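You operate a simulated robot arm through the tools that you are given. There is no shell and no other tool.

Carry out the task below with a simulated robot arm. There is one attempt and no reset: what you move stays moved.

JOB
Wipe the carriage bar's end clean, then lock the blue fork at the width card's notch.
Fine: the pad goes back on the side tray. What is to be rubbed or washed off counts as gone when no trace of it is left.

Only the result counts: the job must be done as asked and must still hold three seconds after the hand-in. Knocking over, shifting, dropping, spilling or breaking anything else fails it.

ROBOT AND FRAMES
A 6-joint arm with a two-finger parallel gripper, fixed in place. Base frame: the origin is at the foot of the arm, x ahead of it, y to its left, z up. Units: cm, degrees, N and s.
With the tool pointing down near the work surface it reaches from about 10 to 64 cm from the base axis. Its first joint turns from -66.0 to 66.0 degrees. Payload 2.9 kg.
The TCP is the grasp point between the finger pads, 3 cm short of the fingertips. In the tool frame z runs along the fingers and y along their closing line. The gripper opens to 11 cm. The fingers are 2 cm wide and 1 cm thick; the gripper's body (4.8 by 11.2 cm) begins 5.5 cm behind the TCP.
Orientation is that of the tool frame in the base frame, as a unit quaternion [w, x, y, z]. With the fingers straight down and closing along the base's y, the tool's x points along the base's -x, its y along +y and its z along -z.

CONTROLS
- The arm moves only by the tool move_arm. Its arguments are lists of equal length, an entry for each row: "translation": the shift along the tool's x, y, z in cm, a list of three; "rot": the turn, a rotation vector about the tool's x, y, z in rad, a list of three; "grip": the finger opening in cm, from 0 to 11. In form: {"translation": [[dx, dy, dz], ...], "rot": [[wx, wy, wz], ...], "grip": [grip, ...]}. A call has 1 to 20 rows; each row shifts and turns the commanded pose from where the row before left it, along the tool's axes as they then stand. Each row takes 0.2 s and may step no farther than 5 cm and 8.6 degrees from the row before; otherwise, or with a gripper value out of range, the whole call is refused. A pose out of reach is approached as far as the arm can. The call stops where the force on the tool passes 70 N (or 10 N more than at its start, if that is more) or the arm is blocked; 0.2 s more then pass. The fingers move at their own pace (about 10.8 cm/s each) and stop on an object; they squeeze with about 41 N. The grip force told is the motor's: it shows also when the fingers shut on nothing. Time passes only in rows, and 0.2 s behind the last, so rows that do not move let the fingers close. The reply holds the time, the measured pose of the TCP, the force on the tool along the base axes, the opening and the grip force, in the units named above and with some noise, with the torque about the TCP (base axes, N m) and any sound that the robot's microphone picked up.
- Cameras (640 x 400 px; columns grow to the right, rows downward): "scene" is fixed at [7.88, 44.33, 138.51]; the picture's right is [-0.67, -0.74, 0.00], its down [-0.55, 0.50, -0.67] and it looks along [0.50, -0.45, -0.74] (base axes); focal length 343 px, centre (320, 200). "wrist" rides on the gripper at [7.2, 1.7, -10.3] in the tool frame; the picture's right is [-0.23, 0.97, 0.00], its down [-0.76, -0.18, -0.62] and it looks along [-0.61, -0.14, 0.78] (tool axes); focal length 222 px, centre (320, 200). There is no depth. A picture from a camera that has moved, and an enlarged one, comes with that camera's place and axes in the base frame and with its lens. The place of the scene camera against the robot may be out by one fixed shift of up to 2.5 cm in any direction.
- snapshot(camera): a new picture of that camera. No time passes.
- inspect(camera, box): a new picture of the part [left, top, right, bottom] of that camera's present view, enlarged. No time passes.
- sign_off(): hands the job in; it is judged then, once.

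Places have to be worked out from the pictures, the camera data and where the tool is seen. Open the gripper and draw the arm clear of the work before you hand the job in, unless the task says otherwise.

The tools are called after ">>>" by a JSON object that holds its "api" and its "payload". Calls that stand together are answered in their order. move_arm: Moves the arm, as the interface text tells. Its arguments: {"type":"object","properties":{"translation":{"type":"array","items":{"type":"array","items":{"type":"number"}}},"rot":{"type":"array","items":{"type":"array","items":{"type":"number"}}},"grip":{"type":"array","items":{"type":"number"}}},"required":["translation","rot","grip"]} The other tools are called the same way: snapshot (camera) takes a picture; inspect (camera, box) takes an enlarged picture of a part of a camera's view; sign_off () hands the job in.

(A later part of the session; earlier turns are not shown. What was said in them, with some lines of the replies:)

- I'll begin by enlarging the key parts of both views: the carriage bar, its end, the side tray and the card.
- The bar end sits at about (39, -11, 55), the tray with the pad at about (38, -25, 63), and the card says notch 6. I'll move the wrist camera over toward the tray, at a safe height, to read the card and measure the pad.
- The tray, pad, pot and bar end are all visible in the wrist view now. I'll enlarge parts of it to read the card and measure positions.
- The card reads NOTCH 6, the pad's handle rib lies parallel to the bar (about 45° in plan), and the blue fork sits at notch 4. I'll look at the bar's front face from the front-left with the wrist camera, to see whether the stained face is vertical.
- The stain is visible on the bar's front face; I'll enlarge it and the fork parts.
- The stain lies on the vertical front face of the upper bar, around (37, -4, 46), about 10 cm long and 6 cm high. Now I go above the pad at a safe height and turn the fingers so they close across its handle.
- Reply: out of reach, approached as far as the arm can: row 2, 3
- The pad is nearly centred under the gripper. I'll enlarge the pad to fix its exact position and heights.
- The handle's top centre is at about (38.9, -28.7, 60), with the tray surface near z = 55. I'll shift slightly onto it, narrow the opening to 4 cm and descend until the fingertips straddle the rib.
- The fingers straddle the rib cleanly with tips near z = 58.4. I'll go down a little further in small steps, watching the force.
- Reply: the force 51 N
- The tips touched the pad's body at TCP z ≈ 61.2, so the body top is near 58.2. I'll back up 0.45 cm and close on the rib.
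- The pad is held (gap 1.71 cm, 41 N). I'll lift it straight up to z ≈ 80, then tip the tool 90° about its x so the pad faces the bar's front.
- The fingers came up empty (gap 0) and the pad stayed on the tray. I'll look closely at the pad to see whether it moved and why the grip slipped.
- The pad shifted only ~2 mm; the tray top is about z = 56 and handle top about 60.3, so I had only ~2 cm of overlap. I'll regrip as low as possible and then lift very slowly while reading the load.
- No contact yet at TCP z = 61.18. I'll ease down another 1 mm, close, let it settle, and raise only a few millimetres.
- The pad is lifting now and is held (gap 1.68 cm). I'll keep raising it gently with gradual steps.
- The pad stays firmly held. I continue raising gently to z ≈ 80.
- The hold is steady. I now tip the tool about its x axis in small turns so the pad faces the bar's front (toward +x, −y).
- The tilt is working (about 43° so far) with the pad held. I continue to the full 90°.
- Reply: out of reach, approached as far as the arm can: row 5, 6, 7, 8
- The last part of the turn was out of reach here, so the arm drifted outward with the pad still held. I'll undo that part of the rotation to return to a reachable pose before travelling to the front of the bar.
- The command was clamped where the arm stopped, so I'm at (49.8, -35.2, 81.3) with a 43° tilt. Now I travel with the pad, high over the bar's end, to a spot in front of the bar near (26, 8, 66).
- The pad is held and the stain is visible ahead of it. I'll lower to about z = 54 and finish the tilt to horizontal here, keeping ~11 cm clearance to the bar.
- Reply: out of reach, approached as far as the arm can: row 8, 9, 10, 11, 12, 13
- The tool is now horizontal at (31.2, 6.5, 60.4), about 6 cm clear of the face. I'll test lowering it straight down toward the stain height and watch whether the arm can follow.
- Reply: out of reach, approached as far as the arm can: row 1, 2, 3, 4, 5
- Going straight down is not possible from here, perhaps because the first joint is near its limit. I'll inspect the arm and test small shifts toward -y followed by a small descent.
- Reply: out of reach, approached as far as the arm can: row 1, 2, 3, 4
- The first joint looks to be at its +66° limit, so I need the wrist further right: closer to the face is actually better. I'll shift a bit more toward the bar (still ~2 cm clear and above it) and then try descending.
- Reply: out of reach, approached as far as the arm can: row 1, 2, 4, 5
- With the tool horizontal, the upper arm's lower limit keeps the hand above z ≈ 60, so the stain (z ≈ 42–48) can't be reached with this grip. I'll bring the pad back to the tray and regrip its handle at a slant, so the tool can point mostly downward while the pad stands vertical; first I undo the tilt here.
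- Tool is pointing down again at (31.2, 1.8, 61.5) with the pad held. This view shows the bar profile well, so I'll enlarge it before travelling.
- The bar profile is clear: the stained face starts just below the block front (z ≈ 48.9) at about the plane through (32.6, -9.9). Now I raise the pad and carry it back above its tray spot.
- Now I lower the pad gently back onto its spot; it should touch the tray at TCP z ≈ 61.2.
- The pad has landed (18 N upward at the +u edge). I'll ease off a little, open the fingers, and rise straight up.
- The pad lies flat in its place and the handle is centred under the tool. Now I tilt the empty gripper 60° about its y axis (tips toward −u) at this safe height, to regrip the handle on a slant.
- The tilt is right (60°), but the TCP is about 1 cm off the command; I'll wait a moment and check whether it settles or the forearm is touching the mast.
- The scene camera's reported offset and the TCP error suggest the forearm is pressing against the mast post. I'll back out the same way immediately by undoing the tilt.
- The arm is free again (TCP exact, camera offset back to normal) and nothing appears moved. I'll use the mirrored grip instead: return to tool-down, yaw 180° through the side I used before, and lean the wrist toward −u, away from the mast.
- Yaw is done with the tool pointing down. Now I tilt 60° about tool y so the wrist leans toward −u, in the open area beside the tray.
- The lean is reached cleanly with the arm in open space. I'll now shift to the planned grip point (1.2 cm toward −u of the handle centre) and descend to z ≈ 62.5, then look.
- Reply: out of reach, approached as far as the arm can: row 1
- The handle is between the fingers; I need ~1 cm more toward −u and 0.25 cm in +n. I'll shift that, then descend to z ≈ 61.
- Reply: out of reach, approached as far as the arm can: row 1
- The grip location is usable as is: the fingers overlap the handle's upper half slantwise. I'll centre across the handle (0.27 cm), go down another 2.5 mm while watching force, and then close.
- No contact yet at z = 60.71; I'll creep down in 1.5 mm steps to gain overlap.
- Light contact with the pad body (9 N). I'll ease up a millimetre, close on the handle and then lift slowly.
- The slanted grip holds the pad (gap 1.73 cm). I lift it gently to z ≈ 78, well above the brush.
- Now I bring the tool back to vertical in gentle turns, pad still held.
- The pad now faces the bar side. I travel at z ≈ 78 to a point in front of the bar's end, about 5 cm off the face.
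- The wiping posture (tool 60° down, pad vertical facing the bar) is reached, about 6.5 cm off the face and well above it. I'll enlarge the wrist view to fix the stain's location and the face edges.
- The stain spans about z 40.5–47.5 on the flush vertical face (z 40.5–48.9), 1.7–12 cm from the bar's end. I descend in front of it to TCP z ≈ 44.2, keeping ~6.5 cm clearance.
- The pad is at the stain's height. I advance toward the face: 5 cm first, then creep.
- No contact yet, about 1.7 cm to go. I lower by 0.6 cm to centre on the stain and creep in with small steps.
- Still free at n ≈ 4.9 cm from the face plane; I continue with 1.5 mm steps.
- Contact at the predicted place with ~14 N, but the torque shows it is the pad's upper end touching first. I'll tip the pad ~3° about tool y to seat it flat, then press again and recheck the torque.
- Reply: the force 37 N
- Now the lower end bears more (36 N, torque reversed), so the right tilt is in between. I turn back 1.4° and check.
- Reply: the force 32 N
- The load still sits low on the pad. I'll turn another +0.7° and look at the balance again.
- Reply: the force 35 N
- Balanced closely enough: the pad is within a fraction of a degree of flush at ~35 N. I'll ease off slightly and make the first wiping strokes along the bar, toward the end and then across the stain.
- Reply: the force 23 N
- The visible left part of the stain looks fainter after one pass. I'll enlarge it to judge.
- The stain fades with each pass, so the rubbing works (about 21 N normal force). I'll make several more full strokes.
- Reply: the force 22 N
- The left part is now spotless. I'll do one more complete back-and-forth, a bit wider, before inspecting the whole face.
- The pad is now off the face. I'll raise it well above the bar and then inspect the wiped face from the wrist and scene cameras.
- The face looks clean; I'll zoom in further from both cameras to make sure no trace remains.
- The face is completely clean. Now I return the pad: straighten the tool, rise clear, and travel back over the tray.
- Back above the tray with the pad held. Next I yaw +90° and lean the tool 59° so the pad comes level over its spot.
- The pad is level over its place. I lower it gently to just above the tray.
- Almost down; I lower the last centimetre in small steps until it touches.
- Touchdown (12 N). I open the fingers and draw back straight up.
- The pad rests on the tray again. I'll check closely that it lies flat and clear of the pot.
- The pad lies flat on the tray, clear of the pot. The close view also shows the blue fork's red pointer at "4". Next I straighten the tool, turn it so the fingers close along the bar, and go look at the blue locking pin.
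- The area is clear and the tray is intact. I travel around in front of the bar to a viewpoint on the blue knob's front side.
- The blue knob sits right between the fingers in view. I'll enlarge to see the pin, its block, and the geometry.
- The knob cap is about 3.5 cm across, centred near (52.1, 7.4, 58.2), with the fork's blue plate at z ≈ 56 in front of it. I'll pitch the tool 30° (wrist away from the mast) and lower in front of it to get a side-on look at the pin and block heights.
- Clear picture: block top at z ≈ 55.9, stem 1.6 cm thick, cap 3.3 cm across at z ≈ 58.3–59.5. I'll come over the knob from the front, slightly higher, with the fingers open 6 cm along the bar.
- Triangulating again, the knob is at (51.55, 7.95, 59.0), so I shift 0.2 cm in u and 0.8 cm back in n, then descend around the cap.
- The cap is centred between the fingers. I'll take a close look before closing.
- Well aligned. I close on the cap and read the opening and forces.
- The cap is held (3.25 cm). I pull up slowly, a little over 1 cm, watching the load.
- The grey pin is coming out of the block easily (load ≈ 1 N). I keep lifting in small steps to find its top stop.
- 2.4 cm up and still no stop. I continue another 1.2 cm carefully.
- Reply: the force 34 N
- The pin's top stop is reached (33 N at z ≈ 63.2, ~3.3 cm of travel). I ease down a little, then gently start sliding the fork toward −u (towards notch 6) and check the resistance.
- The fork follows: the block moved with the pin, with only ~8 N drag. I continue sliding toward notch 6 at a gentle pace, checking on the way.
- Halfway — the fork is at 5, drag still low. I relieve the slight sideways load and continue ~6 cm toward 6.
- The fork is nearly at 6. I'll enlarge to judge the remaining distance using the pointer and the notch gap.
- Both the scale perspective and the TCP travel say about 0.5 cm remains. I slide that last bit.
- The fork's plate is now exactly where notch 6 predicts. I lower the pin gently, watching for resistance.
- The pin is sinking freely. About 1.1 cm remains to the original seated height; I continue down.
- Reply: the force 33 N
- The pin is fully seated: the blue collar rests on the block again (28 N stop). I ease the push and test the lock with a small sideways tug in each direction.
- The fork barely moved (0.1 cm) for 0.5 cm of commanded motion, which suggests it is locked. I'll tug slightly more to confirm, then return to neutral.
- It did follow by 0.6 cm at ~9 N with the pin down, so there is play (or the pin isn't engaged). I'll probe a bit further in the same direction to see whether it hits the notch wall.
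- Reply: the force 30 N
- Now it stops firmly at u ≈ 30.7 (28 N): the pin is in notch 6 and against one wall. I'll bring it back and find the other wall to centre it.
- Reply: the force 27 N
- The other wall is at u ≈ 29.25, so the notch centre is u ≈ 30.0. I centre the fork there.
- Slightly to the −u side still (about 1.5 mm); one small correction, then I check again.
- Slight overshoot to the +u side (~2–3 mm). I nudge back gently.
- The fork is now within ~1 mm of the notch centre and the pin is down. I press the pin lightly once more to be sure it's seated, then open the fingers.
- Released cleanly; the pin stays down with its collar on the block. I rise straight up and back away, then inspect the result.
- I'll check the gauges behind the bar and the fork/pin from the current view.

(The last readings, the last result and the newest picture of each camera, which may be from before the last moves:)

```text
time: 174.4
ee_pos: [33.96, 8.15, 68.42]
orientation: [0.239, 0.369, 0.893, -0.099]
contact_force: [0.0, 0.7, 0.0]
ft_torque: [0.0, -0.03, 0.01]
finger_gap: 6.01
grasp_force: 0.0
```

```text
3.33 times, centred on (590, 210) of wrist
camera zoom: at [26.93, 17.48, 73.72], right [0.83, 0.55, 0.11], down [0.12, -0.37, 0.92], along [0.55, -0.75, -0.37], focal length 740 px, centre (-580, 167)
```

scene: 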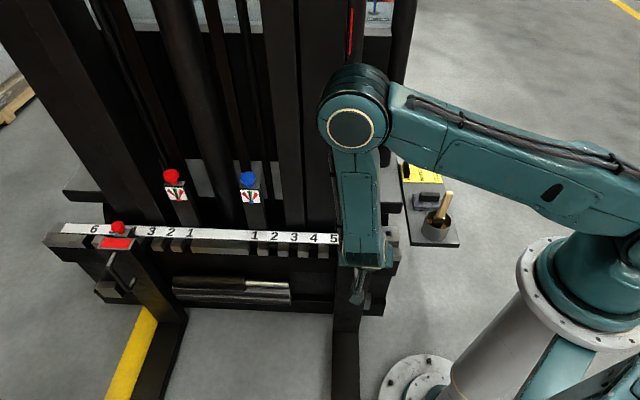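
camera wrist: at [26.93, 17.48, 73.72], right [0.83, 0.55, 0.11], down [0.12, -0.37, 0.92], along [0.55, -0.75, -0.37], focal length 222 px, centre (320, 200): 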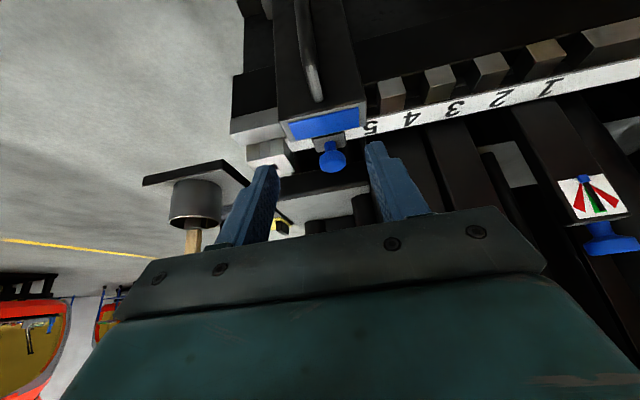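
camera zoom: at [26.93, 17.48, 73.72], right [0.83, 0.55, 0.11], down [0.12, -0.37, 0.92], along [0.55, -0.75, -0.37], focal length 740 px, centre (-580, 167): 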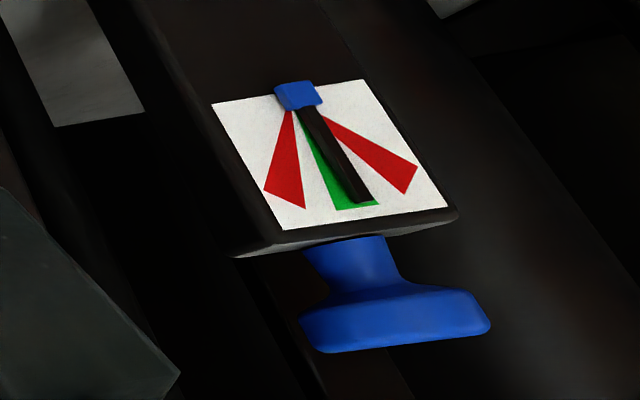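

The gauges are unchanged (both needles in green) and the pin is down with the fork over notch 6. I straighten the tool and move up and away to get a clear overhead view for verification.

>>> {"api": "move_arm", "payload": {"translation": [[0, 0, 0], [0, 0, 0], [0, 0, 0], [0, 0, 0], [0, 0, -4], [0, 0, -4], [0, 0, -3], [0, 0, 0], [0, 0, 0], [0, 0, 0], [0, 0, 0], [0, 0, 0], [0, 0, 0], [0, 0, 0]], "rot": [[0, 0.1309, 0], [0, 0.1309, 0], [0, 0.1309, 0], [0, 0.1309, 0], [0, 0, 0], [0, 0, 0], [0, 0, 0], [0, 0, -0.1309], [0, 0, -0.1309], [0, 0, -0.1309], [0, 0, -0.1309], [0, 0, -0.1309], [0, 0, -0.1309], [0, 0, 0]], "grip": [8, 8, 8, 11, 11, 11, 11, 11, 11, 11, 11, 11, 11, 11]}}

>>> {"api": "snapshot", "payload": {"camera": "wrist"}}

>>> {"api": "snapshot", "payload": {"camera": "scene"}}

```text
time: 177.4
ee_pos: [34.02, 8.19, 79.4]
orientation: [0.0, -0.001, 1.0, 0.0]
contact_force: [0.0, 0.4, 0.3]
ft_torque: [0.0, 0.02, 0.04]
finger_gap: 10.99
grasp_force: 0.1
```

```text
taken
camera wrist: at [26.72, 9.84, 89.75], right [0.22, 0.97, 0.0], down [0.76, -0.17, 0.62], along [0.61, -0.14, -0.78], focal length 222 px, centre (320, 200)
```

wrist: 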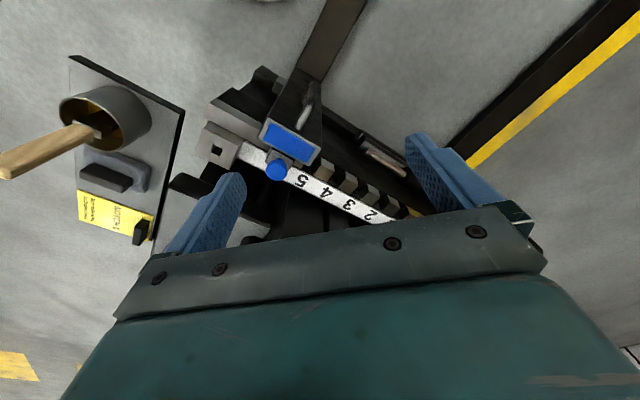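

```text
taken
```

scene: 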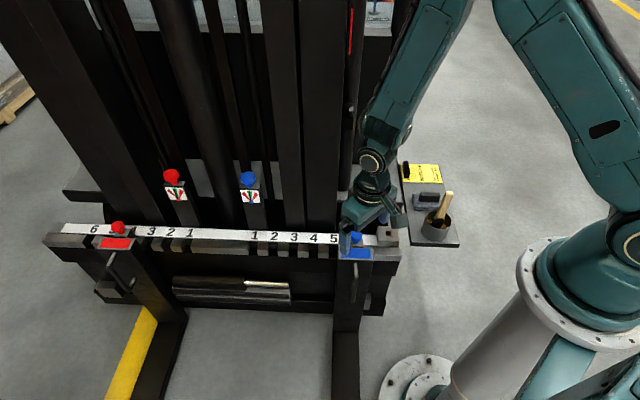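

I move on to the earlier high viewpoint near (35.6, -14, 87), from which the pointer and scale were clearly visible and the scene view is unobstructed.

>>> {"api": "move_arm", "payload": {"translation": [[-0.5, -1, -2], [-0.5, -2, -2.5], [-0.5, -3, -2], [0, -4, -1.2], [0, -4, 0], [0, -4, 0], [0, -4, 0], [0, 0, 0]], "rot": [[0, 0, 0], [0, 0, 0], [0, 0, 0], [0, 0, 0], [0, 0, 0], [0, 0, 0], [0, 0, 0], [0, 0, 0]], "grip": [11, 11, 11, 11, 11, 11, 11, 11]}}

>>> {"api": "inspect", "payload": {"camera": "wrist", "box": [310, 30, 500, 160]}}

>>> {"api": "snapshot", "payload": {"camera": "scene"}}

>>> {"api": "inspect", "payload": {"camera": "scene", "box": [310, 210, 410, 300]}}

>>> {"api": "inspect", "payload": {"camera": "scene", "box": [390, 150, 480, 250]}}

```text
time: 179.2
ee_pos: [35.44, -13.93, 87.06]
orientation: [0.001, 0.0, 1.0, -0.001]
contact_force: [-0.2, -0.8, -0.3]
ft_torque: [-0.02, -0.04, -0.02]
finger_gap: 11.01
grasp_force: 0.2
```

```text
3.08 times, centred on (405, 95) of wrist
camera zoom: at [28.15, -12.19, 97.45], right [0.23, 0.97, 0.0], down [0.76, -0.18, 0.62], along [0.61, -0.14, -0.78], focal length 684 px, centre (58, 523)
```

zoom: 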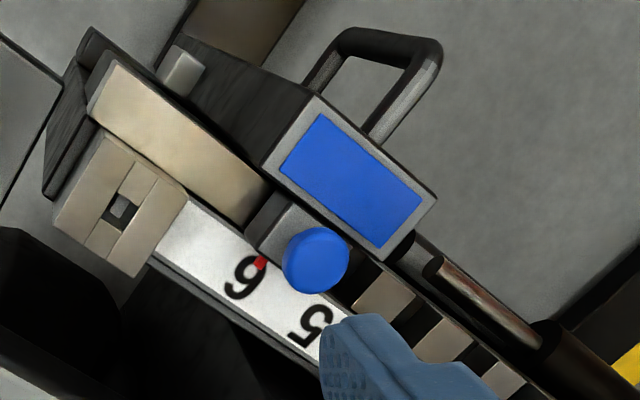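

```text
taken
```

scene: 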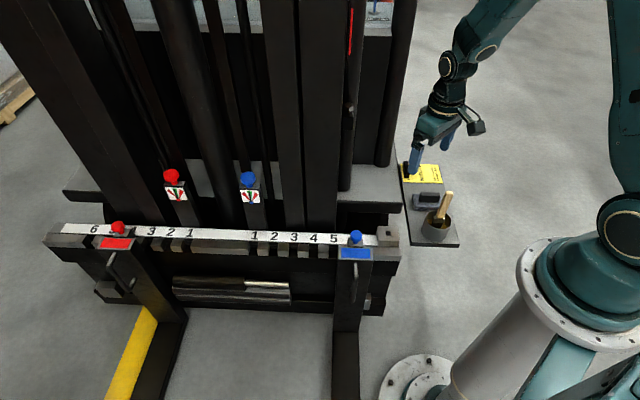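

```text
4.44 times, centred on (360, 255) of scene
camera zoom: at [7.88, 44.33, 138.51], right [-0.67, -0.74, 0.0], down [-0.55, 0.5, -0.67], along [0.5, -0.45, -0.74], focal length 1524 px, centre (142, -44)
```

zoom: 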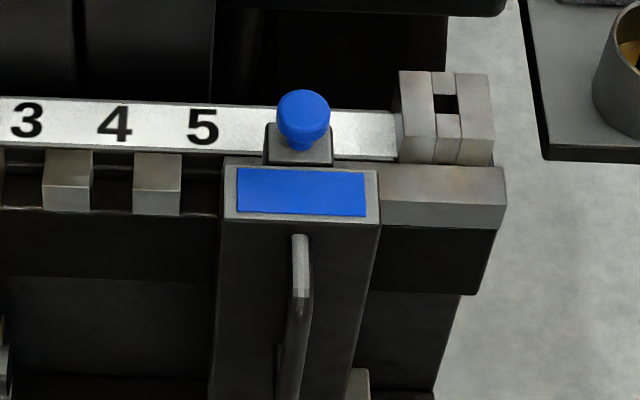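

```text
4.00 times, centred on (435, 200) of scene
camera zoom: at [7.88, 44.33, 138.51], right [-0.67, -0.74, 0.0], down [-0.55, 0.5, -0.67], along [0.5, -0.45, -0.74], focal length 1371 px, centre (-140, 200)
```

zoom: 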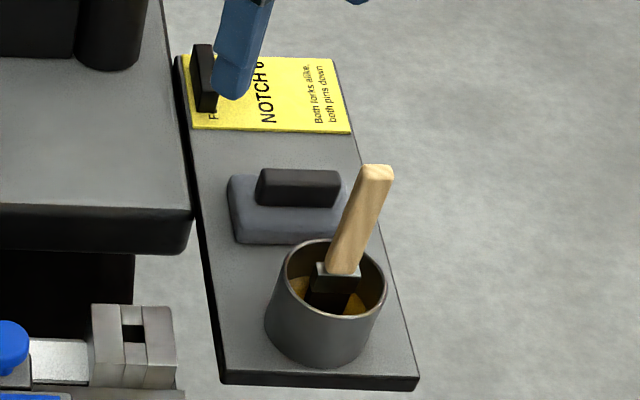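

The red pointer reads 6, and the blue pin is down with its collar on the block. The bar's face is clean and the pad is back on the tray. The pot, card and red fork look untouched, and the open gripper is well above everything, so I'm handing the job in.

>>> {"api": "sign_off", "payload": {}}

```text
The job is handed in.
```

The job is done and handed in. The tool only confirmed that it was received, so I don't have a pass or fail result.

- **Wiping:** The stain on the front face of the bar's end is gone. I checked the face close up from both cameras and saw no trace. The pad is flat on the side tray, about 0.8 cm from where it started.
- **Blue fork:** The width card says notch 6. I lifted the pin, slid the fork from 4 to 6 and lowered the pin until it seated. Pulling the fork both ways, it hit the notch's wall on each side, with about 0.7 cm of play each way. I left it within about 1 mm of the middle, and its pointer reads 6.
- **Red fork:** I left it alone. It sits at about notch 4 with its pin down. The card also says "Both forks alike", but your job named only the blue fork.
- **Contact with the mast:** While I was getting into position to regrip the pad, the arm's forearm appeared to press against a post of the mast. I backed out straight away, and nothing looked moved in the pictures afterwards.

The gripper is open and well above the work.
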